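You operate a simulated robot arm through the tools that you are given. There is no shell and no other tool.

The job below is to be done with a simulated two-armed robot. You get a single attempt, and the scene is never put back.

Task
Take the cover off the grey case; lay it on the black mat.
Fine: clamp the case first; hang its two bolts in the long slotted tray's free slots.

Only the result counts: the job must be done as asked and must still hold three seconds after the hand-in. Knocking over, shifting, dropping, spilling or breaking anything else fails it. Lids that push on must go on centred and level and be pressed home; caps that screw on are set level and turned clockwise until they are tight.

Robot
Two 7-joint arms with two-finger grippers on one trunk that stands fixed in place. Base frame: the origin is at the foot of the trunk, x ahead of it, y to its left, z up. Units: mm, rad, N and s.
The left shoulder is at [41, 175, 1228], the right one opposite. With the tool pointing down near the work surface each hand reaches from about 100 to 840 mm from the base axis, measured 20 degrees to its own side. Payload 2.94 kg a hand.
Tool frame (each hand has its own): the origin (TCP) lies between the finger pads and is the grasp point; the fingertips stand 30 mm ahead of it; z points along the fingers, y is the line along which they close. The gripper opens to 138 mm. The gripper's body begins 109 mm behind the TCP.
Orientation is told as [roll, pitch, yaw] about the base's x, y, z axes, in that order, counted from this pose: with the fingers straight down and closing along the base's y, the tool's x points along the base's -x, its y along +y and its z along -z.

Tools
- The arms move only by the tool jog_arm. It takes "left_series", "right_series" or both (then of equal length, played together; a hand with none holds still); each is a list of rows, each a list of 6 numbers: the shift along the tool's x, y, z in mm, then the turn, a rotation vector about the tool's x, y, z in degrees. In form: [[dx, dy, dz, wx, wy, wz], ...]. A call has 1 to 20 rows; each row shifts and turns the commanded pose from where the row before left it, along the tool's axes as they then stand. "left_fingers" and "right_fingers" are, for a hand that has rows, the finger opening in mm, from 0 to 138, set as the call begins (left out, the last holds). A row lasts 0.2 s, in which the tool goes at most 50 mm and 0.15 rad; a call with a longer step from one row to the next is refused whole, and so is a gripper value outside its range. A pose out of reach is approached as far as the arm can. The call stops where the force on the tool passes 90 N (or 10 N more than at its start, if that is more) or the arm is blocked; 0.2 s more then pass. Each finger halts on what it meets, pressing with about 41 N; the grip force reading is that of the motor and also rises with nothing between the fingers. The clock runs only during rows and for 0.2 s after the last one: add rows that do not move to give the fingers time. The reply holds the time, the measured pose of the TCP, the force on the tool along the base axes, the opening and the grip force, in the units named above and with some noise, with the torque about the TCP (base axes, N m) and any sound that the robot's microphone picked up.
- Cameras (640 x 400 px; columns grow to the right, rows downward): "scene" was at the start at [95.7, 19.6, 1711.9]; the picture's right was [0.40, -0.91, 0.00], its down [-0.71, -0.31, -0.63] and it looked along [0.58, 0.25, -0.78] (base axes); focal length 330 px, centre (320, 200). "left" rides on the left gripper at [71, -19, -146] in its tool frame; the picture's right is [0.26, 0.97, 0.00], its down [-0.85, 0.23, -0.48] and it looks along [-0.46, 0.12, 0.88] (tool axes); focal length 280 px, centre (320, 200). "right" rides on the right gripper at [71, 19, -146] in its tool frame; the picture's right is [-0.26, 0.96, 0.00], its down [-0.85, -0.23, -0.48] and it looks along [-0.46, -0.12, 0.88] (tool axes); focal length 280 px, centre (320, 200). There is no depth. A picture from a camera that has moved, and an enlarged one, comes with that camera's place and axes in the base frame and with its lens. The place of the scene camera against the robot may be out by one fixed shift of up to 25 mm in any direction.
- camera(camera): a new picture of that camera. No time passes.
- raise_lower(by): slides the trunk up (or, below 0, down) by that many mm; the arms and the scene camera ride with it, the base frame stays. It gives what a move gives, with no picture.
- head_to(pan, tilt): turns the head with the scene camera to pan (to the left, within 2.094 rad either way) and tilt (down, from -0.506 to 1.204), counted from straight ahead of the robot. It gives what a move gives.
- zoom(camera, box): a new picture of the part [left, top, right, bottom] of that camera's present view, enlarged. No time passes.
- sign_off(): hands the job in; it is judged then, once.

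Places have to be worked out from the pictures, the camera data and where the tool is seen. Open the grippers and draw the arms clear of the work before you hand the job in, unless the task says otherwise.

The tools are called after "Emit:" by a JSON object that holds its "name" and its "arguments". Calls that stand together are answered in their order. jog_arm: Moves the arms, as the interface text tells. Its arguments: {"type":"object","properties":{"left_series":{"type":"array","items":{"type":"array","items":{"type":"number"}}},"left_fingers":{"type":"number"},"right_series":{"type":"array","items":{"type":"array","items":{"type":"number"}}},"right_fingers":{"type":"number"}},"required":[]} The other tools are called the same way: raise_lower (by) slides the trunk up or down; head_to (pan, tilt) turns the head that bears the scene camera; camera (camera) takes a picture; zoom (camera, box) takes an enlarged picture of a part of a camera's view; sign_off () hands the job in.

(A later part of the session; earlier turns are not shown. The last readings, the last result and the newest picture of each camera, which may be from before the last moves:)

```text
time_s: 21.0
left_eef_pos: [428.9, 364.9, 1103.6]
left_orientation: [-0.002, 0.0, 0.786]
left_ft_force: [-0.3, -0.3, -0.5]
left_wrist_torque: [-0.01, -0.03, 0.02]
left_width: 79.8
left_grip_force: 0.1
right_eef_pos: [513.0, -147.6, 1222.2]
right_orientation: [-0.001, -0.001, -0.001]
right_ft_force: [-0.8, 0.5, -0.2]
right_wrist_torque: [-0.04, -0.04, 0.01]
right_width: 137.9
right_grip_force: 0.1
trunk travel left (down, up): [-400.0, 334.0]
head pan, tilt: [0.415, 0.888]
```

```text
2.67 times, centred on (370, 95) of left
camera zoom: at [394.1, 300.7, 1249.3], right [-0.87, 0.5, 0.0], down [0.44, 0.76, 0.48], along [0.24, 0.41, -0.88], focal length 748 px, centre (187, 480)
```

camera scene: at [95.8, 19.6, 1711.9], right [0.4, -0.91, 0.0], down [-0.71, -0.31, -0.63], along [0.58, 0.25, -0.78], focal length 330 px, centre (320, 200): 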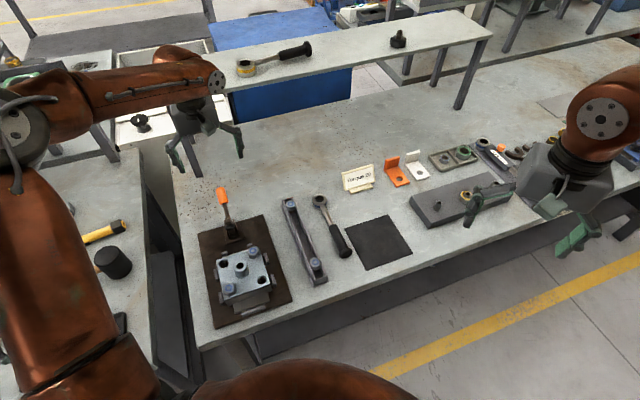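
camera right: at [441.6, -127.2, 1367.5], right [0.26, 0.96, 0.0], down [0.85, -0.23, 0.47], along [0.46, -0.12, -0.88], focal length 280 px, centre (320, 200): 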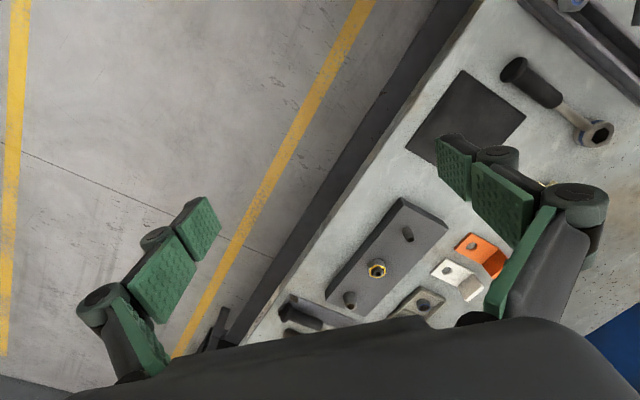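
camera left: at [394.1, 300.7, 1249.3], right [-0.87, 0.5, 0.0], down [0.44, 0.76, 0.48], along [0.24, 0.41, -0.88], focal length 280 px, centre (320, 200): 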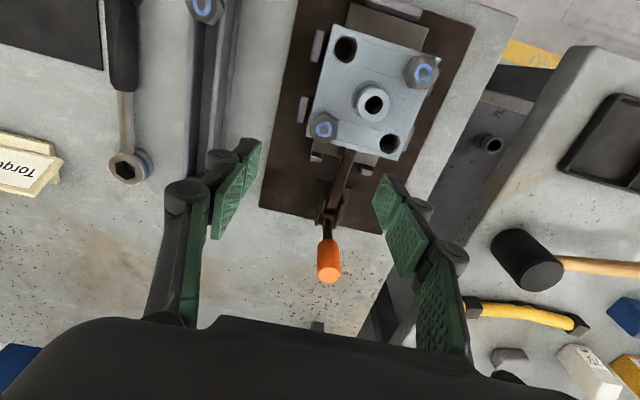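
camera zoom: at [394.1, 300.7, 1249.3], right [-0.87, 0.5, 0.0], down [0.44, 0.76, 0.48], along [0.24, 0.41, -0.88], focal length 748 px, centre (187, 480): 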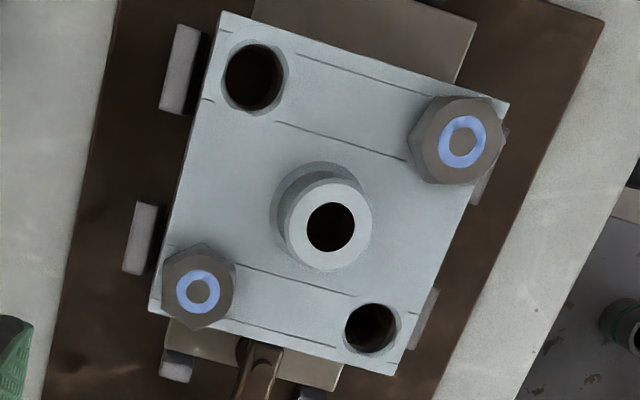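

Bolt N is at (429.5,370.2) with a flat pair normal to about 87°, so a yaw of about -3° fits. The head spans roughly z 926 to 946 and is about 30 mm across flats. I'll rotate and lower to just above it to check the alignment.

Emit:
{"name": "jog_arm", "arguments": {"left_series": [[0, 0, 0, 0, 0, 8], [0, 0, 0, 0, 0, 8], [0, 0, 0, 0, 0, 8], [0, 0, 0, 0, 0, 8], [0, 0, 0, 0, 0, 8], [0, 0, 0, 0, 0, 8], [-0.3, 5.3, 30, 0, 0, 0], [0, 0, 35, 0, 0, 0], [0, 0, 35, 0, 0, 0], [0, 0, 0, 0, 0, 0]], "left_fingers": 46}}

Emit:
{"name": "camera", "arguments": {"camera": "left"}}

Emit:
{"name": "zoom", "arguments": {"camera": "scene", "box": [190, 190, 310, 320]}}

```text
time_s: 23.2
left_eef_pos: [427.8, 370.8, 1002.7]
left_orientation: [-0.002, -0.003, -0.051]
left_ft_force: [0.0, 0.8, -0.6]
left_wrist_torque: [0.03, -0.02, 0.01]
left_width: 45.7
left_grip_force: 0.0
right_eef_pos: [512.3, -147.1, 1223.5]
right_orientation: [0.003, 0.0, 0.001]
right_ft_force: [0.1, 1.0, 0.6]
right_wrist_torque: [-0.01, -0.02, -0.03]
right_width: 138.3
right_grip_force: 0.1
trunk travel left (down, up): [-400.0, 334.0]
head pan, tilt: [0.415, 0.888]
```

```text
taken
camera left: at [356.7, 354.3, 1148.8], right [-0.21, 0.98, 0.0], down [0.86, 0.19, 0.48], along [0.47, 0.1, -0.88], focal length 280 px, centre (320, 200)
```

left: 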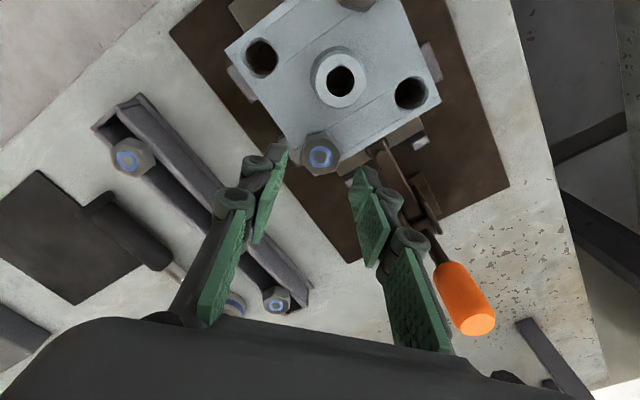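

```text
3.08 times, centred on (250, 255) of scene
camera zoom: at [94.9, 19.8, 1712.0], right [0.4, -0.91, 0.0], down [-0.71, -0.31, -0.63], along [0.58, 0.25, -0.78], focal length 1015 px, centre (535, 31)
```

zoom: 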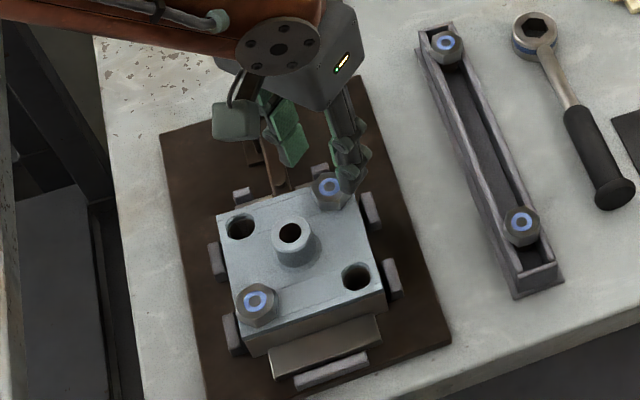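

Emit:
{"name": "zoom", "arguments": {"camera": "left", "box": [280, 120, 370, 190]}}

```text
5.71 times, centred on (325, 155) of left
camera zoom: at [356.7, 354.3, 1148.8], right [-0.21, 0.98, 0.0], down [0.86, 0.19, 0.48], along [0.47, 0.1, -0.88], focal length 1602 px, centre (291, 457)
```

zoom: 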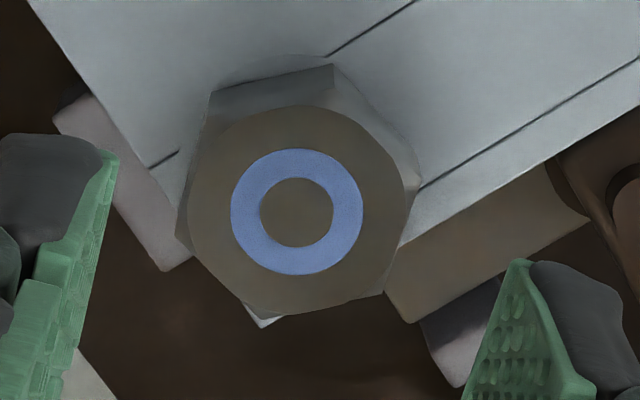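

The bolt is at (428.5,370.3) and the hex flats line up with the fingers. I'll lower so the fingertips sit a few mm above the cover, then close.

Emit:
{"name": "jog_arm", "arguments": {"left_series": [[-1, -0.5, 20, 0, 0, 0], [0, 0, 20, 0, 0, 0], [0, 0, 0, 0, 0, 0]]}}

Emit:
{"name": "jog_arm", "arguments": {"left_series": [[0, 0, 0, 0, 0, 0], [0, 0, 0, 0, 0, 0], [0, 0, 0, 0, 0, 0]], "left_fingers": 20}}

Emit:
{"name": "camera", "arguments": {"camera": "left"}}

Emit:
{"name": "zoom", "arguments": {"camera": "scene", "box": [190, 190, 310, 320]}}

```text
time_s: 24.0
left_eef_pos: [430.0, 371.0, 964.6]
left_orientation: [0.0, -0.001, -0.05]
left_ft_force: [0.2, 0.0, -0.1]
left_wrist_torque: [-0.03, -0.01, -0.03]
left_width: 46.2
left_grip_force: 0.1
right_eef_pos: [512.6, -147.0, 1222.5]
right_orientation: [0.003, 0.001, 0.0]
right_ft_force: [-0.5, 0.1, 0.2]
right_wrist_torque: [-0.01, 0.0, 0.01]
right_width: 138.1
right_grip_force: 0.0
trunk travel left (down, up): [-400.0, 334.0]
head pan, tilt: [0.415, 0.888]
```

```text
time_s: 24.8
left_eef_pos: [429.4, 371.7, 964.3]
left_orientation: [0.0, 0.0, -0.051]
left_ft_force: [0.9, 0.1, -1.5]
left_wrist_torque: [-0.01, -0.07, -0.26]
left_width: 29.9
left_grip_force: 41.4
right_eef_pos: [512.5, -147.2, 1222.6]
right_orientation: [0.001, -0.002, 0.0]
right_ft_force: [-0.5, 0.6, -1.1]
right_wrist_torque: [0.01, 0.04, -0.01]
right_width: 138.1
right_grip_force: 0.1
trunk travel left (down, up): [-400.0, 334.0]
head pan, tilt: [0.415, 0.888]
```

```text
taken
camera left: at [359.1, 355.6, 1109.5], right [-0.21, 0.98, 0.0], down [0.86, 0.19, 0.48], along [0.47, 0.1, -0.88], focal length 280 px, centre (320, 200)
```

left: 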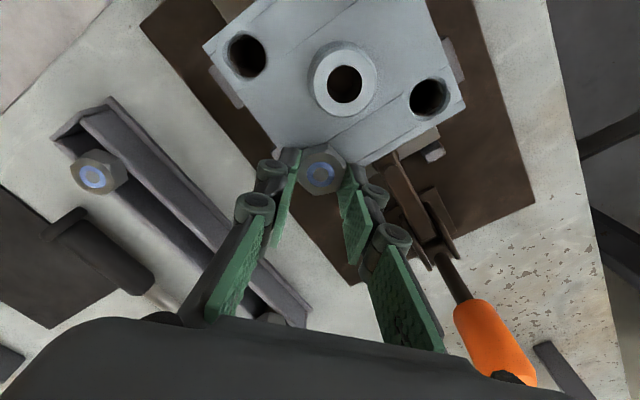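

```text
3.08 times, centred on (250, 255) of scene
camera zoom: at [95.9, 20.0, 1711.8], right [0.4, -0.91, 0.0], down [-0.71, -0.31, -0.63], along [0.58, 0.25, -0.78], focal length 1015 px, centre (535, 31)
```

zoom: 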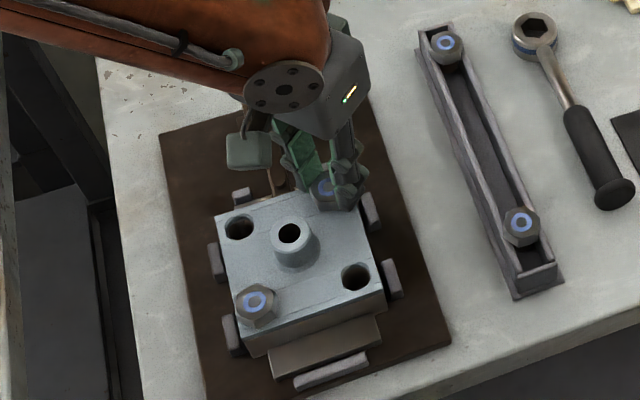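

The grip is on the flats at 29.9 mm. I'll try a small anticlockwise twist to feel how tight the bolt is.

Emit:
{"name": "jog_arm", "arguments": {"left_series": [[0, 0, 0, 0, 0, -4], [0, 0, 0, 0, 0, -4], [0, 0, 0, 0, 0, 0]]}}

```text
time_s: 25.6
left_eef_pos: [430.5, 371.4, 964.7]
left_orientation: [-0.001, -0.001, 0.088]
left_ft_force: [1.1, 2.9, 2.9]
left_wrist_torque: [0.16, 0.09, -0.03]
left_width: 29.4
left_grip_force: 40.9
right_eef_pos: [513.4, -147.2, 1223.0]
right_orientation: [0.0, -0.001, -0.001]
right_ft_force: [0.0, 0.1, -0.2]
right_wrist_torque: [0.02, 0.0, 0.03]
right_width: 138.1
right_grip_force: 0.0
trunk travel left (down, up): [-400.0, 334.0]
head pan, tilt: [0.415, 0.888]
```

Almost no torque was felt, so the bolt turns freely. I'll turn further and watch whether it climbs.

Emit:
{"name": "jog_arm", "arguments": {"left_series": [[0, 0, 0, 0, 0, -8], [0, 0, 0, 0, 0, -8], [0, 0, 0, 0, 0, -8], [0, 0, 0, 0, 0, -8], [0, 0, 0, 0, 0, -8], [0, 0, 0, 0, 0, 0]]}}

Emit:
{"name": "zoom", "arguments": {"camera": "left", "box": [240, 120, 400, 240]}}

```text
time_s: 27.0
left_eef_pos: [429.1, 371.3, 964.7]
left_orientation: [-0.001, -0.002, 0.787]
left_ft_force: [-1.7, 16.0, 28.3]
left_wrist_torque: [0.51, 0.07, 0.0]
left_width: 29.2
left_grip_force: 41.4
right_eef_pos: [510.4, -146.3, 1223.9]
right_orientation: [0.001, -0.001, 0.0]
right_ft_force: [-0.3, 0.4, -0.7]
right_wrist_torque: [0.0, -0.03, 0.01]
right_width: 138.0
right_grip_force: 0.1
trunk travel left (down, up): [-400.0, 334.0]
head pan, tilt: [0.415, 0.888]
```

```text
3.33 times, centred on (320, 180) of left
camera zoom: at [393.5, 306.2, 1109.3], right [-0.87, 0.5, 0.0], down [0.43, 0.76, 0.48], along [0.24, 0.41, -0.88], focal length 935 px, centre (320, 267)
```

zoom: 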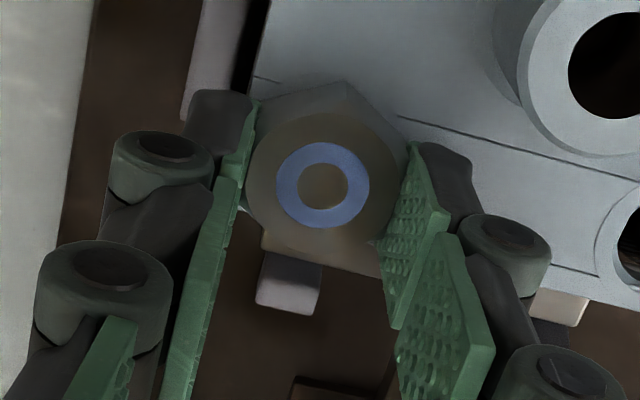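

The bolt pushes up at 28 N as it turns, so it's threaded and backing out. I'll keep turning anticlockwise while rising slightly, to see how far the wrist can go.

Emit:
{"name": "jog_arm", "arguments": {"left_series": [[0, 0, -0.6, 0, 0, -8], [0, 0, -0.06, 0, 0, -8], [0, 0, -0.06, 0, 0, -8], [0, 0, -0.06, 0, 0, -8], [0, 0, -0.06, 0, 0, -8], [0, 0, -0.06, 0, 0, -8], [0, 0, -0.06, 0, 0, -8], [0, 0, -0.06, 0, 0, -8], [0, 0, -0.06, 0, 0, -8], [0, 0, 0, 0, 0, 0]]}}

```text
time_s: 29.2
left_eef_pos: [428.2, 371.3, 964.6]
left_orientation: [-0.001, 0.0, 2.045]
left_ft_force: [-10.7, 6.8, 26.9]
left_wrist_torque: [0.26, 0.4, 0.0]
left_width: 29.1
left_grip_force: 40.8
right_eef_pos: [511.7, -148.1, 1224.4]
right_orientation: [0.002, 0.0, 0.002]
right_ft_force: [-0.1, -0.6, -0.4]
right_wrist_torque: [-0.03, 0.02, 0.0]
right_width: 138.0
right_grip_force: 0.1
trunk travel left (down, up): [-400.0, 334.0]
head pan, tilt: [0.415, 0.888]
```

Emit:
{"name": "camera", "arguments": {"camera": "left"}}

Emit:
{"name": "zoom", "arguments": {"camera": "scene", "box": [190, 190, 310, 320]}}

```text
taken
camera left: at [477.8, 315.7, 1110.5], right [-0.74, -0.67, 0.0], down [-0.59, 0.65, 0.48], along [-0.32, 0.35, -0.88], focal length 280 px, centre (320, 200)
```

left: 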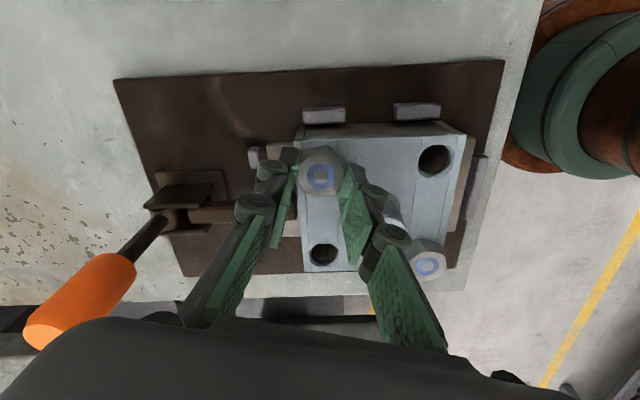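

```text
3.08 times, centred on (250, 255) of scene
camera zoom: at [92.2, 19.4, 1712.2], right [0.4, -0.91, 0.0], down [-0.71, -0.31, -0.63], along [0.58, 0.26, -0.78], focal length 1015 px, centre (535, 31)
```

zoom: 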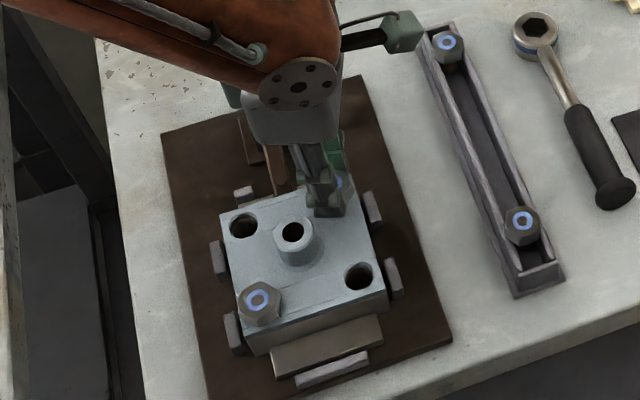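

The wrist still has range at 117° of yaw, so I'll continue turning with a slight rise.

Emit:
{"name": "jog_arm", "arguments": {"left_series": [[0, 0, -0.3, 0, 0, -8], [0, 0, -0.1, 0, 0, -8], [0, 0, -0.1, 0, 0, -8], [0, 0, -0.1, 0, 0, -8], [0, 0, -0.1, 0, 0, -8], [0, 0, 0, 0, 0, 0]]}}

```text
time_s: 30.6
left_eef_pos: [443.7, 470.1, 1002.0]
left_orientation: [0.022, 0.005, 2.732]
left_ft_force: [0.6, -0.4, 0.2]
left_wrist_torque: [0.01, 0.01, 0.01]
left_width: 20.0
left_grip_force: 0.0
left hand out of reach, approached as far as the arm can: row 2, 3, 4, 5
right_eef_pos: [512.7, -146.3, 1223.0]
right_orientation: [-0.001, 0.001, 0.001]
right_ft_force: [0.4, 0.5, -0.1]
right_wrist_torque: [-0.04, 0.01, -0.03]
right_width: 137.9
right_grip_force: 0.2
trunk travel left (down, up): [-400.0, 334.0]
head pan, tilt: [0.415, 0.888]
```

The out-of-reach pose threw the hand about 100 mm off the bolt. I'll stop and check whether anything was disturbed.

Emit:
{"name": "camera", "arguments": {"camera": "scene"}}

Emit:
{"name": "zoom", "arguments": {"camera": "scene", "box": [190, 190, 310, 320]}}

Emit:
{"name": "camera", "arguments": {"camera": "left"}}

```text
taken
camera scene: at [96.3, 20.8, 1711.8], right [0.4, -0.91, 0.0], down [-0.71, -0.31, -0.63], along [0.58, 0.25, -0.78], focal length 330 px, centre (320, 200)
```

scene: 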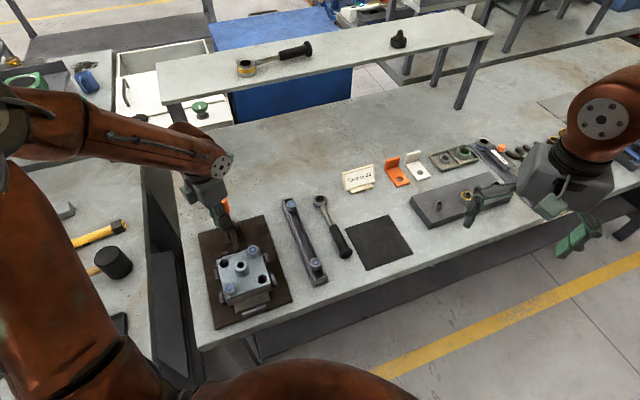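

```text
3.08 times, centred on (250, 255) of scene
camera zoom: at [96.3, 20.8, 1711.8], right [0.4, -0.91, 0.0], down [-0.71, -0.31, -0.63], along [0.58, 0.25, -0.78], focal length 1015 px, centre (535, 31)
```

zoom: 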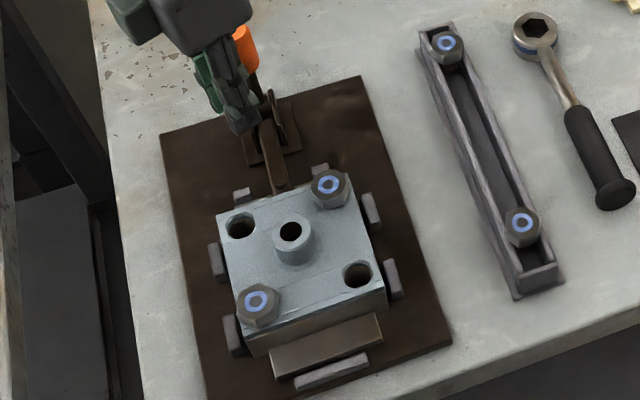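

```text
taken
camera left: at [518.7, 461.1, 1147.8], right [-0.14, -0.99, 0.02], down [-0.87, 0.14, 0.48], along [-0.47, 0.05, -0.88], focal length 280 px, centre (320, 200)
```

left: 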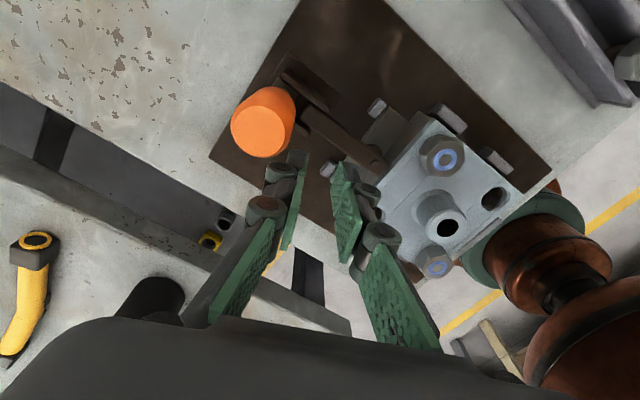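

Nothing seems displaced and the clamp still holds. I'll rise straight up, unwind the wrist, and keep yaw below about 115° from now on.

Emit:
{"name": "jog_arm", "arguments": {"left_series": [[0, 0, -40, 0, 0, 0], [0, 0, -40, 0, 0, 0], [0, 0, -30, 0, 0, 0], [0, 0, 0, 0, 0, 8.4], [0, 0, 0, 0, 0, 8.4], [0, 0, 0, 0, 0, 8.4], [0, 0, 0, 0, 0, 8.4], [0, 0, 0, 0, 0, 8.4], [0, 0, 0, 0, 0, 8.4], [0, 0, 0, 0, 0, 8.4], [0, 0, 0, 0, 0, 8.4], [0, 0, 0, 0, 0, 8.4], [0, 0, 0, 0, 0, 8.4], [0, 0, 0, 0, 0, 8.4], [0, 0, 0, 0, 0, 8.4], [0, 0, 0, 0, 0, 8.4], [0, 0, 0, 0, 0, 8.4], [0, 0, 0, 0, 0, 8.4], [0, 0, 0, 0, 0, 8.4], [0, 0, 0, 0, 0, 8.4]], "left_fingers": 50}}

Emit:
{"name": "camera", "arguments": {"camera": "left"}}

```text
time_s: 34.8
left_eef_pos: [444.8, 467.4, 1112.1]
left_orientation: [0.0, 0.001, 0.246]
left_ft_force: [-0.2, 0.1, -0.5]
left_wrist_torque: [0.02, 0.0, -0.02]
left_width: 50.2
left_grip_force: 0.1
right_eef_pos: [512.6, -148.6, 1222.7]
right_orientation: [-0.001, 0.001, -0.002]
right_ft_force: [-0.4, 0.2, 1.0]
right_wrist_torque: [-0.01, -0.01, 0.02]
right_width: 138.1
right_grip_force: 0.0
trunk travel left (down, up): [-400.0, 334.0]
head pan, tilt: [0.415, 0.888]
```

```text
taken
camera left: at [380.6, 431.4, 1257.4], right [-0.49, 0.87, 0.0], down [0.77, 0.43, 0.48], along [0.42, 0.23, -0.88], focal length 280 px, centre (320, 200)
```

left: 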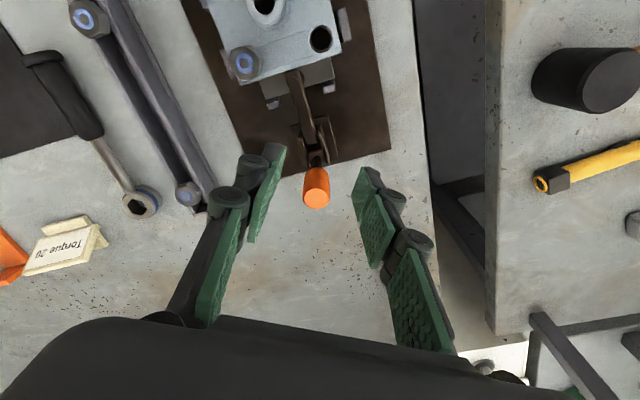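

Clear. I'll go above bolt N and rotate clockwise to about -60° of yaw at safe height, so I have room for a long anticlockwise turn.

Emit:
{"name": "jog_arm", "arguments": {"left_series": [[13, -30, 0, 0, 0, 0], [13, -30, 0, 0, 0, 0], [13, -30, 0, 0, 0, 0], [0, 0, 0, 0, 0, 8.2], [0, 0, 0, 0, 0, 8.2], [0, 0, 0, 0, 0, 8.2], [0, 0, 0, 0, 0, 8.2], [0, 0, 0, 0, 0, 8.2], [0, 0, 0, 0, 0, 8.2], [0, 0, 0, 0, 0, 8.2], [0, 0, 0, 0, 0, 8.2], [0, 0, 0, 0, 0, 8.2], [0, 0, 0, 0, 0, 0]]}}

Emit:
{"name": "camera", "arguments": {"camera": "left"}}

```text
time_s: 37.6
left_eef_pos: [427.0, 370.4, 1114.2]
left_orientation: [0.001, 0.0, -1.042]
left_ft_force: [0.5, -0.9, -0.8]
left_wrist_torque: [-0.03, 0.0, -0.01]
left_width: 50.1
left_grip_force: 0.1
right_eef_pos: [512.4, -147.3, 1222.5]
right_orientation: [0.002, 0.001, 0.0]
right_ft_force: [0.0, 0.1, 0.3]
right_wrist_torque: [0.0, 0.0, 0.0]
right_width: 137.9
right_grip_force: 0.1
trunk travel left (down, up): [-400.0, 334.0]
head pan, tilt: [0.415, 0.888]
```

```text
taken
camera left: at [376.3, 421.8, 1258.6], right [0.7, 0.71, 0.0], down [0.63, -0.62, 0.48], along [0.34, -0.33, -0.88], focal length 280 px, centre (320, 200)
```

left: 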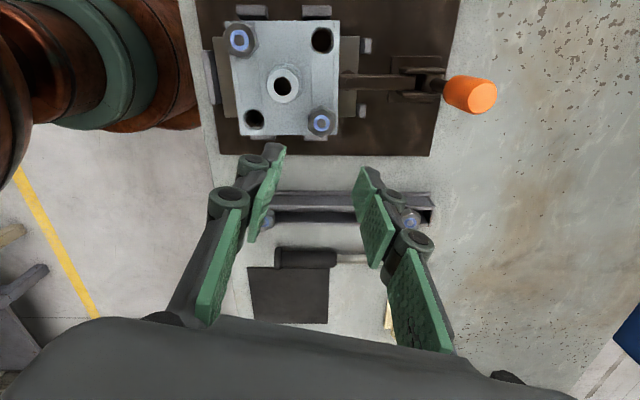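

Emit:
{"name": "zoom", "arguments": {"camera": "left", "box": [285, 95, 355, 145]}}

Emit:
{"name": "zoom", "arguments": {"camera": "left", "box": [200, 0, 360, 160]}}

```text
8.00 times, centred on (320, 120) of left
camera zoom: at [376.3, 421.8, 1258.6], right [0.7, 0.71, 0.0], down [0.63, -0.62, 0.48], along [0.34, -0.33, -0.88], focal length 2243 px, centre (320, 840)
```

zoom: 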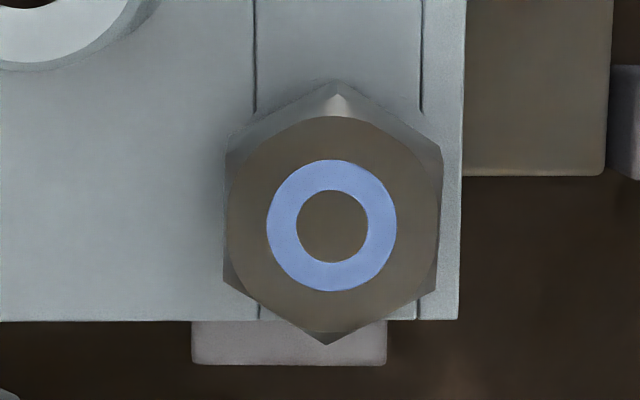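

```text
2.50 times, centred on (280, 80) of left
camera zoom: at [376.3, 421.8, 1258.6], right [0.7, 0.71, 0.0], down [0.63, -0.62, 0.48], along [0.34, -0.33, -0.88], focal length 701 px, centre (420, 500)
```

zoom: 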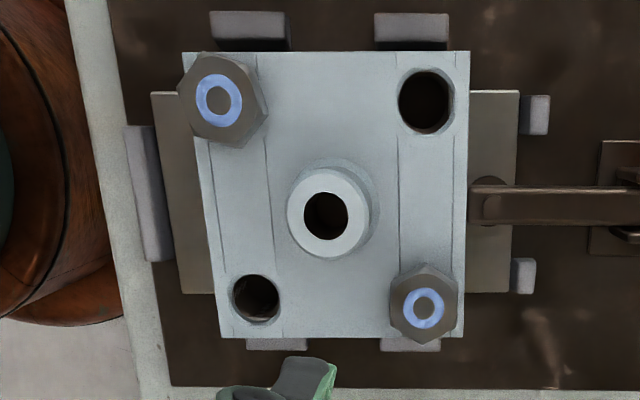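

Hex N's flats now call for a yaw of -46.8° or -106.8°, so it has turned about 136°. I'll test whether -106.8° is reachable at this safe height, for a longer stroke.

Emit:
{"name": "jog_arm", "arguments": {"left_series": [[0, 0, 0, 0, 0, 7.85], [0, 0, 0, 0, 0, 7.85], [0, 0, 0, 0, 0, 7.85], [0, 0, 0, 0, 0, 7.85], [0, 0, 0, 0, 0, 7.85], [0, 0, 0, 0, 0, 7.85], [0, 0, 0, 0, 0, 0]]}}

Emit:
{"name": "camera", "arguments": {"camera": "left"}}

```text
time_s: 39.2
left_eef_pos: [426.8, 370.0, 1112.9]
left_orientation: [-0.001, -0.001, -1.863]
left_ft_force: [0.4, 0.9, 0.7]
left_wrist_torque: [0.01, -0.04, 0.02]
left_width: 50.1
left_grip_force: 0.0
right_eef_pos: [513.1, -147.7, 1223.0]
right_orientation: [0.0, 0.0, 0.0]
right_ft_force: [0.1, 0.6, 0.0]
right_wrist_torque: [0.01, -0.01, 0.0]
right_width: 137.9
right_grip_force: 0.2
trunk travel left (down, up): [-400.0, 334.0]
head pan, tilt: [0.415, 0.888]
```

```text
taken
camera left: at [430.5, 443.5, 1258.1], right [1.0, -0.03, 0.0], down [-0.02, -0.88, 0.48], along [-0.01, -0.48, -0.88], focal length 280 px, centre (320, 200)
```

left: 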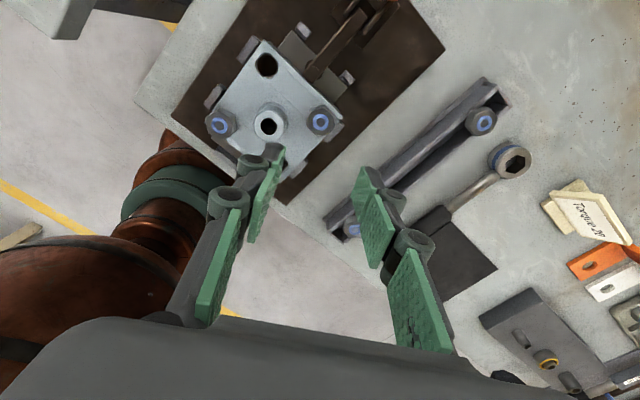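

-106.7° is reachable and bolt N is at (429,371). I'll lower around the head in this orientation and grip it.

Emit:
{"name": "jog_arm", "arguments": {"left_series": [[1.8, 1.8, 30, 0, 0, 0], [0, 0, 40, 0, 0, 0], [0, 0, 40, 0, 0, 0], [0, 0, 38, 0, 0, 0], [0, 0, 0, 0, 0, 0]], "left_fingers": 50}}

Emit:
{"name": "jog_arm", "arguments": {"left_series": [[0, 0, 0, 0, 0, 0], [0, 0, 0, 0, 0, 0], [0, 0, 0, 0, 0, 0]], "left_fingers": 20}}

Emit:
{"name": "camera", "arguments": {"camera": "left"}}

```text
time_s: 40.4
left_eef_pos: [429.1, 373.9, 962.9]
left_orientation: [0.002, 0.0, -1.861]
left_ft_force: [0.0, -0.3, 0.7]
left_wrist_torque: [0.0, -0.01, 0.01]
left_width: 49.8
left_grip_force: 0.0
right_eef_pos: [511.4, -147.9, 1222.6]
right_orientation: [0.001, 0.0, 0.0]
right_ft_force: [-0.1, -0.3, 0.1]
right_wrist_torque: [0.0, -0.05, 0.01]
right_width: 138.0
right_grip_force: 0.1
trunk travel left (down, up): [-400.0, 334.0]
head pan, tilt: [0.415, 0.888]
```

```text
time_s: 41.2
left_eef_pos: [428.6, 374.8, 963.4]
left_orientation: [0.0, -0.002, -1.861]
left_ft_force: [-4.4, -1.9, -3.5]
left_wrist_torque: [0.06, 0.17, -0.02]
left_width: 29.4
left_grip_force: 41.2
right_eef_pos: [512.5, -147.5, 1222.2]
right_orientation: [-0.001, -0.001, 0.0]
right_ft_force: [-0.1, -0.8, 0.2]
right_wrist_torque: [0.01, 0.01, -0.01]
right_width: 138.0
right_grip_force: 0.0
trunk travel left (down, up): [-400.0, 334.0]
head pan, tilt: [0.415, 0.888]
```

```text
taken
camera left: at [433.0, 447.9, 1109.0], right [1.0, -0.02, 0.0], down [-0.02, -0.88, 0.48], along [-0.01, -0.48, -0.88], focal length 280 px, centre (320, 200)
```

left: 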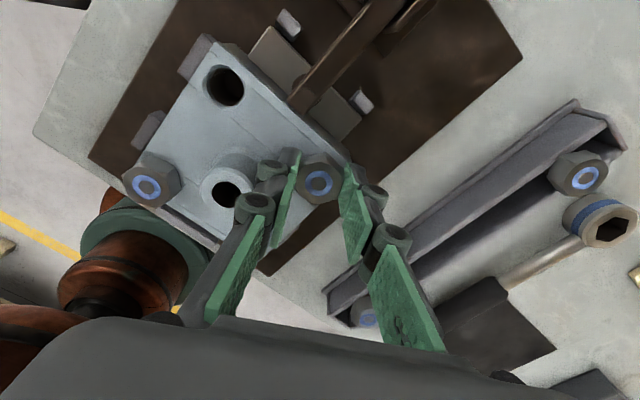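

The grip is about 2 mm off along the flats, so I'll loosen, recentre and re-grip before turning.

Emit:
{"name": "jog_arm", "arguments": {"left_series": [[0, 0, 0, 0, 0, 0], [-2.3, 1, 0, 0, 0, 0], [0, 0, 0, 0, 0, 0]], "left_fingers": 38}}

Emit:
{"name": "jog_arm", "arguments": {"left_series": [[0, 0, 0, 0, 0, 0], [0, 0, 0, 0, 0, 0], [0, 0, 0, 0, 0, -8], [0, 0, -0.06, 0, 0, -8], [0, 0, -0.06, 0, 0, -8], [0, 0, -0.06, 0, 0, -8], [0, 0, -0.06, 0, 0, -8], [0, 0, -0.06, 0, 0, -8], [0, 0, 0, 0, 0, 0]], "left_fingers": 20}}

```text
time_s: 42.0
left_eef_pos: [432.0, 371.3, 964.3]
left_orientation: [0.003, -0.001, -1.86]
left_ft_force: [0.6, 0.7, 0.8]
left_wrist_torque: [-0.03, 0.02, -0.02]
left_width: 38.2
left_grip_force: 0.0
right_eef_pos: [512.1, -147.4, 1223.2]
right_orientation: [0.0, -0.001, 0.001]
right_ft_force: [0.4, 0.1, 0.5]
right_wrist_torque: [-0.01, 0.0, -0.02]
right_width: 138.0
right_grip_force: 0.0
trunk travel left (down, up): [-400.0, 334.0]
head pan, tilt: [0.415, 0.888]
```

```text
time_s: 44.0
left_eef_pos: [431.1, 372.2, 964.0]
left_orientation: [0.002, -0.001, -1.021]
left_ft_force: [-9.2, 16.3, 13.2]
left_wrist_torque: [0.85, 0.48, 0.0]
left_width: 29.1
left_grip_force: 40.5
right_eef_pos: [511.9, -147.2, 1224.8]
right_orientation: [0.0, 0.0, -0.001]
right_ft_force: [0.3, -0.5, 0.2]
right_wrist_torque: [-0.02, 0.0, 0.01]
right_width: 138.1
right_grip_force: 0.0
trunk travel left (down, up): [-400.0, 334.0]
head pan, tilt: [0.415, 0.888]
```

It's turning smoothly, so I'll continue to about 107° of yaw with a slight rise.

Emit:
{"name": "jog_arm", "arguments": {"left_series": [[0, 0, -0.1, 0, 0, -8.3], [0, 0, -0.1, 0, 0, -8.3], [0, 0, -0.1, 0, 0, -8.3], [0, 0, -0.1, 0, 0, -8.3], [0, 0, -0.1, 0, 0, -8.3], [0, 0, -0.1, 0, 0, -8.3], [0, 0, -0.1, 0, 0, -8.3], [0, 0, -0.1, 0, 0, -8.3], [0, 0, -0.1, 0, 0, -8.3], [0, 0, -0.1, 0, 0, -8.3], [0, 0, -0.1, 0, 0, -8.3], [0, 0, -0.1, 0, 0, -8.3], [0, 0, -0.1, 0, 0, -8.3], [0, 0, -0.1, 0, 0, -8.3], [0, 0, -0.1, 0, 0, -8.3], [0, 0, -0.1, 0, 0, -8.3], [0, 0, -0.1, 0, 0, -8.3], [0, 0, -0.1, 0, 0, -8.3], [0, 0, -0.1, 0, 0, -8.3], [0, 0, 0, 0, 0, 0]]}}

Emit:
{"name": "camera", "arguments": {"camera": "left"}}

Emit:
{"name": "zoom", "arguments": {"camera": "scene", "box": [190, 190, 310, 320]}}

```text
time_s: 48.2
left_eef_pos: [429.5, 370.3, 964.8]
left_orientation: [0.001, 0.001, 1.731]
left_ft_force: [-4.4, -0.4, -1.3]
left_wrist_torque: [-0.11, 0.19, -0.03]
left_width: 32.8
left_grip_force: 40.9
right_eef_pos: [512.5, -147.0, 1222.5]
right_orientation: [0.0, -0.001, 0.001]
right_ft_force: [0.0, 0.0, 0.2]
right_wrist_torque: [0.04, -0.02, 0.0]
right_width: 138.1
right_grip_force: 0.1
trunk travel left (down, up): [-400.0, 334.0]
head pan, tilt: [0.415, 0.888]
```

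```text
taken
camera left: at [461.5, 303.4, 1111.3], right [-0.91, -0.41, 0.0], down [-0.36, 0.8, 0.48], along [-0.2, 0.43, -0.88], focal length 280 px, centre (320, 200)
```

left: 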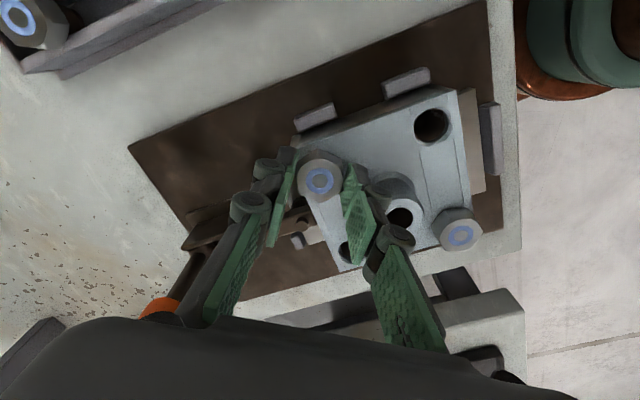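

```text
3.08 times, centred on (250, 255) of scene
camera zoom: at [95.5, 20.6, 1711.8], right [0.4, -0.91, 0.0], down [-0.71, -0.31, -0.63], along [0.58, 0.25, -0.78], focal length 1015 px, centre (535, 31)
```

zoom: 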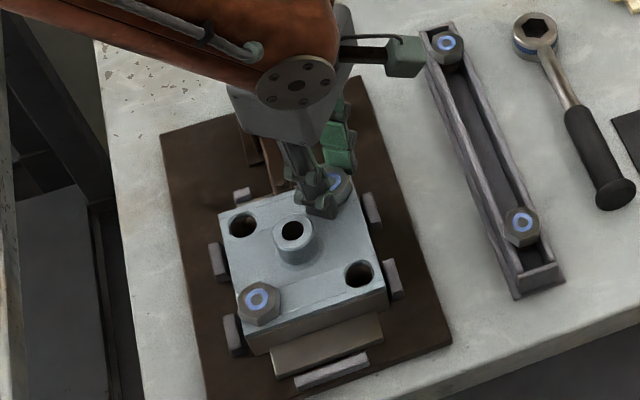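

The width rose to 32.8 mm and the lift force vanished, so the grip slipped round the hex. I'll open and look at the bolt.

Emit:
{"name": "jog_arm", "arguments": {"left_series": [[0, 0, 0, 0, 0, 0], [0, 0, 0, 0, 0, 0], [0, 0, -40, 0, 0, 0], [0, 0, -30, 0, 0, 0], [0, 0, 0, 0, 0, 0]], "left_fingers": 60}}

Emit:
{"name": "zoom", "arguments": {"camera": "left", "box": [270, 90, 480, 260]}}

Emit:
{"name": "zoom", "arguments": {"camera": "left", "box": [280, 110, 360, 170]}}

Emit:
{"name": "zoom", "arguments": {"camera": "scene", "box": [220, 230, 300, 300]}}

```text
time_s: 49.4
left_eef_pos: [429.6, 369.4, 1038.2]
left_orientation: [0.0, 0.002, 1.729]
left_ft_force: [0.4, -0.2, 0.0]
left_wrist_torque: [-0.02, 0.02, -0.01]
left_width: 59.9
left_grip_force: 0.0
right_eef_pos: [513.0, -147.3, 1222.1]
right_orientation: [0.001, 0.0, 0.0]
right_ft_force: [0.0, 0.0, -0.5]
right_wrist_torque: [-0.05, -0.04, -0.02]
right_width: 137.8
right_grip_force: 0.1
trunk travel left (down, up): [-400.0, 334.0]
head pan, tilt: [0.415, 0.888]
```

```text
2.35 times, centred on (375, 175) of left
camera zoom: at [460.9, 302.4, 1184.5], right [-0.91, -0.41, 0.0], down [-0.36, 0.8, 0.48], along [-0.2, 0.43, -0.88], focal length 660 px, centre (191, 259)
```

zoom: 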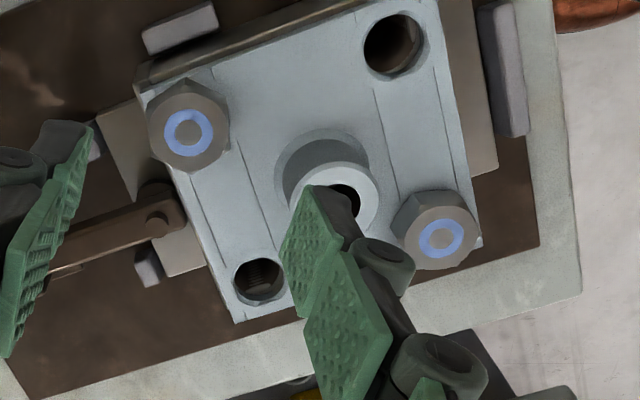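

```text
6.67 times, centred on (320, 140) of left
camera zoom: at [460.9, 302.4, 1184.5], right [-0.91, -0.41, 0.0], down [-0.36, 0.8, 0.48], along [-0.2, 0.43, -0.88], focal length 1869 px, centre (320, 600)
```

zoom: 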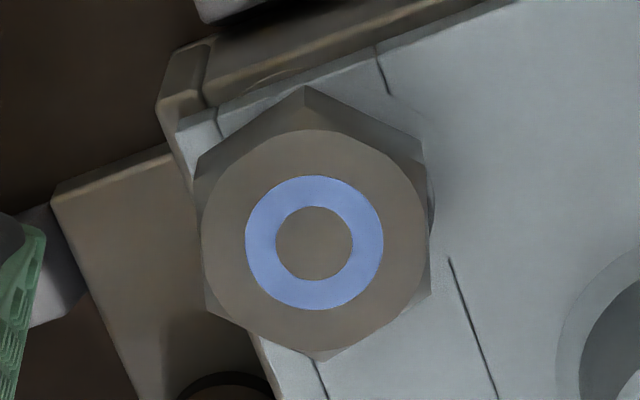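

```text
5.71 times, centred on (260, 265) of scene
camera zoom: at [95.7, 20.7, 1711.8], right [0.4, -0.91, 0.0], down [-0.71, -0.31, -0.63], along [0.58, 0.25, -0.78], focal length 1885 px, centre (663, -171)
```

zoom: 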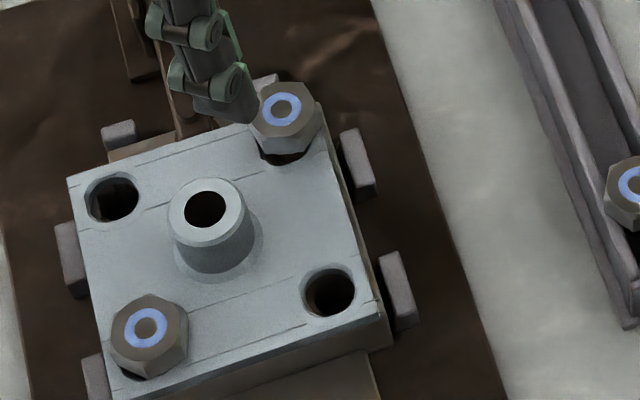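

The scene view shows bolt N has risen about 9 mm, with its shank visible under the head. The hex now wants a yaw of -63.3°, so I'll swing the wrist back there for another stroke.

Emit:
{"name": "jog_arm", "arguments": {"left_series": [[0, 0, 0, 0, 0, 8.12], [0, 0, 0, 0, 0, 8.12], [0, 0, 0, 0, 0, 8.12], [0, 0, 0, 0, 0, 8.12], [0, 0, 0, 0, 0, 8.12], [0, 0, 0, 0, 0, 8.12], [0, 0, 0, 0, 0, 8.12], [0, 0, 0, 0, 0, 8.12], [0, 0, 0, 0, 0, 8.12], [0, 0, 0, 0, 0, 8.12], [0, 0, 0, 0, 0, 8.12], [0, 0, 0, 0, 0, 8.12], [0, 0, 0, 0, 0, 8.12], [0, 0, 0, 0, 0, 8.12], [0, 0, 0, 0, 0, 8.12], [0, 0, 0, 0, 0, 8.12], [0, 0, 0, 0, 0, 8.12], [0, 0, 0, 0, 0, 8.12], [0, 0, 0, 0, 0, 8.12], [0, 0, 0, 0, 0, 8.12]]}}

Emit:
{"name": "camera", "arguments": {"camera": "left"}}

Emit:
{"name": "zoom", "arguments": {"camera": "left", "box": [280, 110, 360, 170]}}

Emit:
{"name": "zoom", "arguments": {"camera": "scene", "box": [220, 230, 300, 300]}}

```text
time_s: 53.6
left_eef_pos: [430.4, 370.5, 1036.8]
left_orientation: [0.0, 0.0, -1.108]
left_ft_force: [0.8, 0.6, 0.0]
left_wrist_torque: [0.01, 0.0, 0.0]
left_width: 60.2
left_grip_force: 0.0
right_eef_pos: [512.6, -147.4, 1222.9]
right_orientation: [0.0, 0.001, 0.0]
right_ft_force: [-0.4, -0.3, 0.0]
right_wrist_torque: [-0.02, 0.02, -0.02]
right_width: 137.9
right_grip_force: 0.1
trunk travel left (down, up): [-400.0, 334.0]
head pan, tilt: [0.415, 0.888]
```

```text
taken
camera left: at [382.4, 425.2, 1182.1], right [0.75, 0.67, 0.0], down [0.58, -0.66, 0.48], along [0.32, -0.36, -0.88], focal length 280 px, centre (320, 200)
```

left: 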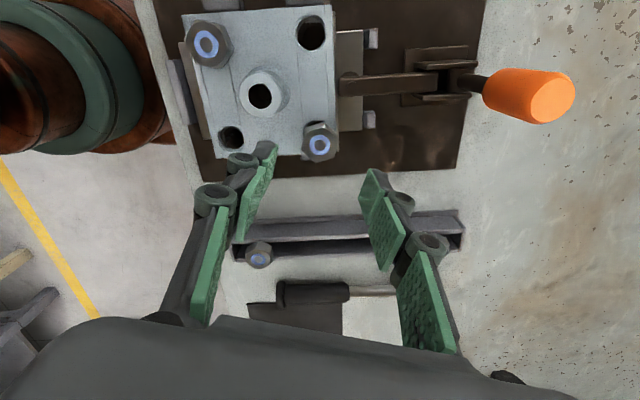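

```text
6.67 times, centred on (320, 140) of left
camera zoom: at [382.4, 425.2, 1182.1], right [0.75, 0.67, 0.0], down [0.58, -0.66, 0.48], along [0.32, -0.36, -0.88], focal length 1869 px, centre (320, 600)
```

zoom: 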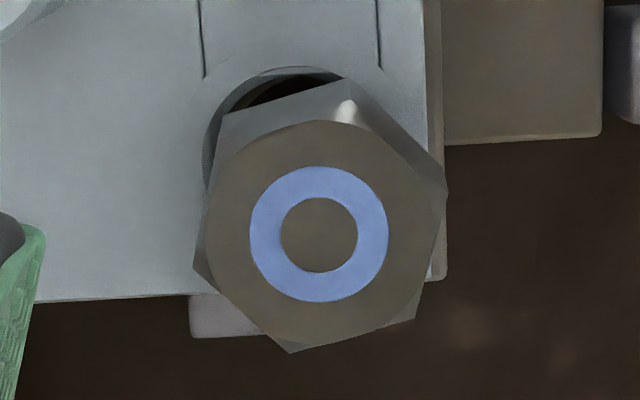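

```text
5.71 times, centred on (260, 265) of scene
camera zoom: at [95.7, 20.6, 1711.9], right [0.4, -0.91, 0.0], down [-0.71, -0.31, -0.63], along [0.58, 0.25, -0.78], focal length 1885 px, centre (663, -171)
```

zoom: 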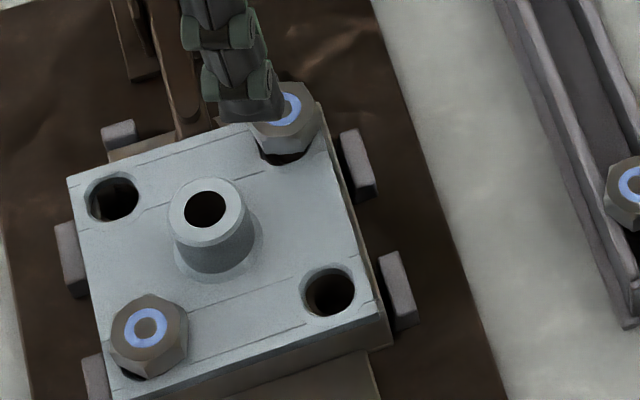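

Bolt head N is now at (430.5,370.5), its top is at about 955, and it is aligned with the present yaw. I'll lower, grip, and turn with a larger rise rate.

Emit:
{"name": "jog_arm", "arguments": {"left_series": [[0, 0, 35, 0, 0, 0], [0, 0, 32, 0, 0, 0], [0, 0, 0, 0, 0, 0]], "left_fingers": 50}}

Emit:
{"name": "jog_arm", "arguments": {"left_series": [[0, 0, 0, 0, 0, 0], [0, 0, 0, 0, 0, 0], [0, 0, 0, 0, 0, 0], [0, 0, -0.2, 0, 0, -8], [0, 0, -0.2, 0, 0, -8], [0, 0, -0.2, 0, 0, -8], [0, 0, -0.2, 0, 0, -8], [0, 0, -0.2, 0, 0, -8], [0, 0, 0, 0, 0, 0]], "left_fingers": 20}}

Emit:
{"name": "zoom", "arguments": {"camera": "scene", "box": [220, 230, 300, 300]}}

```text
time_s: 54.4
left_eef_pos: [429.8, 370.1, 971.0]
left_orientation: [0.003, -0.001, -1.106]
left_ft_force: [0.0, -0.6, 0.3]
left_wrist_torque: [-0.03, 0.02, -0.01]
left_width: 50.0
left_grip_force: 0.1
right_eef_pos: [511.7, -148.3, 1223.1]
right_orientation: [0.002, 0.001, 0.0]
right_ft_force: [-0.4, 0.3, -0.5]
right_wrist_torque: [-0.01, 0.01, -0.03]
right_width: 138.0
right_grip_force: 0.1
trunk travel left (down, up): [-400.0, 334.0]
head pan, tilt: [0.415, 0.888]
```

```text
time_s: 56.4
left_eef_pos: [431.8, 370.1, 970.1]
left_orientation: [0.0, -0.001, -0.405]
left_ft_force: [5.1, 3.8, -2.3]
left_wrist_torque: [0.14, -0.36, -0.11]
left_width: 33.1
left_grip_force: 40.9
right_eef_pos: [512.9, -146.0, 1222.3]
right_orientation: [0.0, 0.002, -0.001]
right_ft_force: [-0.6, 0.3, 0.4]
right_wrist_torque: [-0.02, -0.05, 0.01]
right_width: 138.1
right_grip_force: 0.0
trunk travel left (down, up): [-400.0, 334.0]
head pan, tilt: [0.415, 0.888]
```

```text
5.71 times, centred on (260, 265) of scene
camera zoom: at [96.8, 21.3, 1711.8], right [0.4, -0.91, 0.0], down [-0.71, -0.31, -0.63], along [0.58, 0.25, -0.78], focal length 1885 px, centre (663, -171)
```

zoom: 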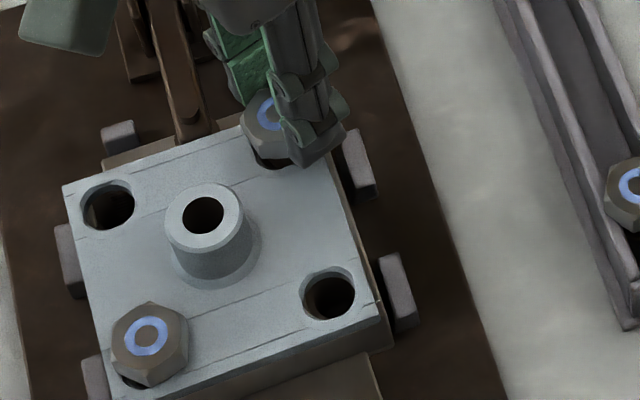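

The grip is at 33 mm again with no lift force, so the bolt may be out of its thread. I'll test with a gentle 4 mm lift.

Emit:
{"name": "jog_arm", "arguments": {"left_series": [[0, 0, -2, 0, 0, 0], [0, 0, -2, 0, 0, 0], [0, 0, 0, 0, 0, 0]]}}

Emit:
{"name": "zoom", "arguments": {"camera": "scene", "box": [220, 230, 300, 300]}}

Emit:
{"name": "zoom", "arguments": {"camera": "left", "box": [260, 140, 380, 230]}}

```text
time_s: 57.2
left_eef_pos: [430.5, 369.4, 973.7]
left_orientation: [0.0, 0.001, -0.409]
left_ft_force: [-0.3, 0.6, -1.7]
left_wrist_torque: [-0.01, -0.03, -0.02]
left_width: 33.3
left_grip_force: 40.8
right_eef_pos: [512.2, -147.5, 1222.6]
right_orientation: [0.001, -0.002, -0.001]
right_ft_force: [0.8, -0.1, -0.7]
right_wrist_torque: [0.0, -0.03, 0.02]
right_width: 137.9
right_grip_force: 0.1
trunk travel left (down, up): [-400.0, 334.0]
head pan, tilt: [0.415, 0.888]
```

```text
5.71 times, centred on (260, 265) of scene
camera zoom: at [95.6, 20.4, 1711.9], right [0.4, -0.91, 0.0], down [-0.71, -0.31, -0.63], along [0.58, 0.25, -0.78], focal length 1885 px, centre (663, -171)
```

zoom: 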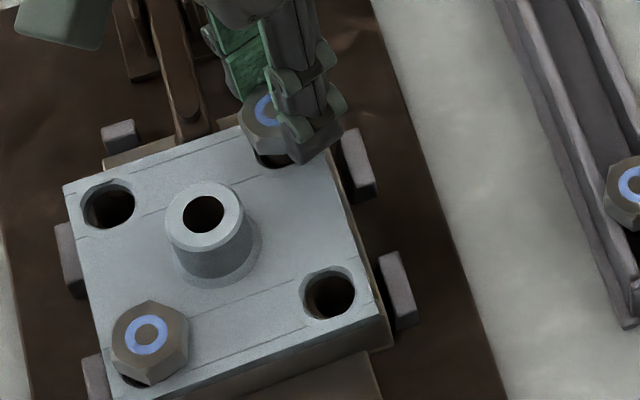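

```text
4.44 times, centred on (320, 185) of left
camera zoom: at [359.5, 380.1, 1120.2], right [0.14, 0.99, 0.0], down [0.87, -0.12, 0.48], along [0.47, -0.07, -0.88], focal length 1246 px, centre (320, 267)
```

zoom: 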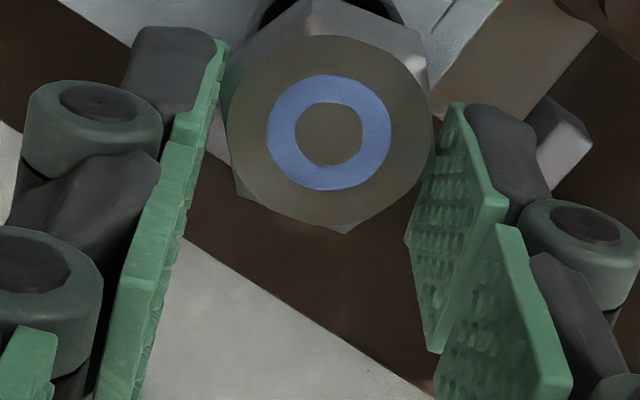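

The bolt follows with only its own weight, so it's free of the thread. The grip is on the corners, though, so I'll set it down, rotate 18° to match the flats, and re-grip.

Emit:
{"name": "jog_arm", "arguments": {"left_series": [[0, 0, 2, 0, 0, 0], [0, 0, 2, 0, 0, 0], [0, 0, 0, 0, 0, 0]]}}

Emit:
{"name": "jog_arm", "arguments": {"left_series": [[0, 0, 0, 0, 0, 0], [0, 0, 0, 0, 0, 0], [0, 0, 0, 0, 0, -6.1], [0, 0, 0, 0, 0, -6.1], [0, 0, 0, 0, 0, -6.1], [0, 0, 0, 0, 0, 0]], "left_fingers": 48}}

Emit:
{"name": "zoom", "arguments": {"camera": "left", "box": [260, 140, 380, 230]}}

Emit:
{"name": "zoom", "arguments": {"camera": "scene", "box": [220, 230, 300, 300]}}

```text
time_s: 58.0
left_eef_pos: [430.9, 369.5, 970.5]
left_orientation: [0.0, 0.001, -0.406]
left_ft_force: [0.1, 0.5, -1.6]
left_wrist_torque: [-0.01, -0.05, 0.02]
left_width: 33.1
left_grip_force: 41.1
right_eef_pos: [513.2, -147.5, 1223.2]
right_orientation: [-0.001, -0.001, -0.002]
right_ft_force: [0.3, 0.6, -0.2]
right_wrist_torque: [0.02, 0.0, 0.02]
right_width: 137.8
right_grip_force: 0.0
trunk travel left (down, up): [-400.0, 334.0]
head pan, tilt: [0.415, 0.888]
```

```text
time_s: 59.4
left_eef_pos: [430.4, 369.0, 970.2]
left_orientation: [0.001, 0.002, -0.084]
left_ft_force: [0.6, -0.4, 0.4]
left_wrist_torque: [0.02, 0.04, -0.01]
left_width: 48.2
left_grip_force: 0.0
right_eef_pos: [512.6, -146.9, 1223.4]
right_orientation: [0.0, -0.001, 0.0]
right_ft_force: [0.5, 0.2, -0.2]
right_wrist_torque: [-0.05, -0.04, -0.01]
right_width: 137.9
right_grip_force: 0.1
trunk travel left (down, up): [-400.0, 334.0]
head pan, tilt: [0.415, 0.888]
```

```text
4.44 times, centred on (320, 185) of left
camera zoom: at [358.9, 355.9, 1115.9], right [-0.18, 0.98, 0.0], down [0.87, 0.16, 0.48], along [0.47, 0.08, -0.88], focal length 1246 px, centre (320, 267)
```

zoom: 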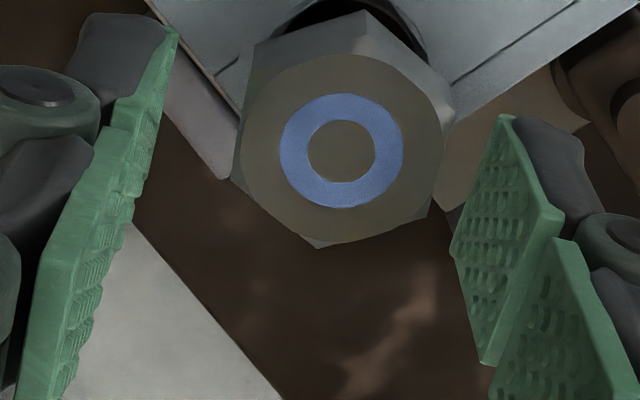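

```text
5.71 times, centred on (260, 265) of scene
camera zoom: at [95.7, 20.6, 1711.9], right [0.4, -0.91, 0.0], down [-0.71, -0.31, -0.63], along [0.58, 0.25, -0.78], focal length 1885 px, centre (663, -171)
```

zoom: 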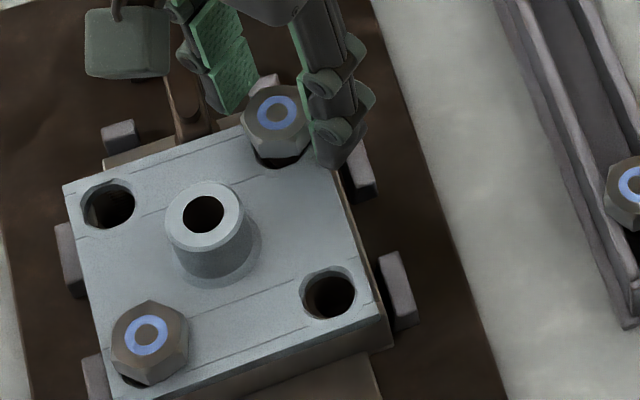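

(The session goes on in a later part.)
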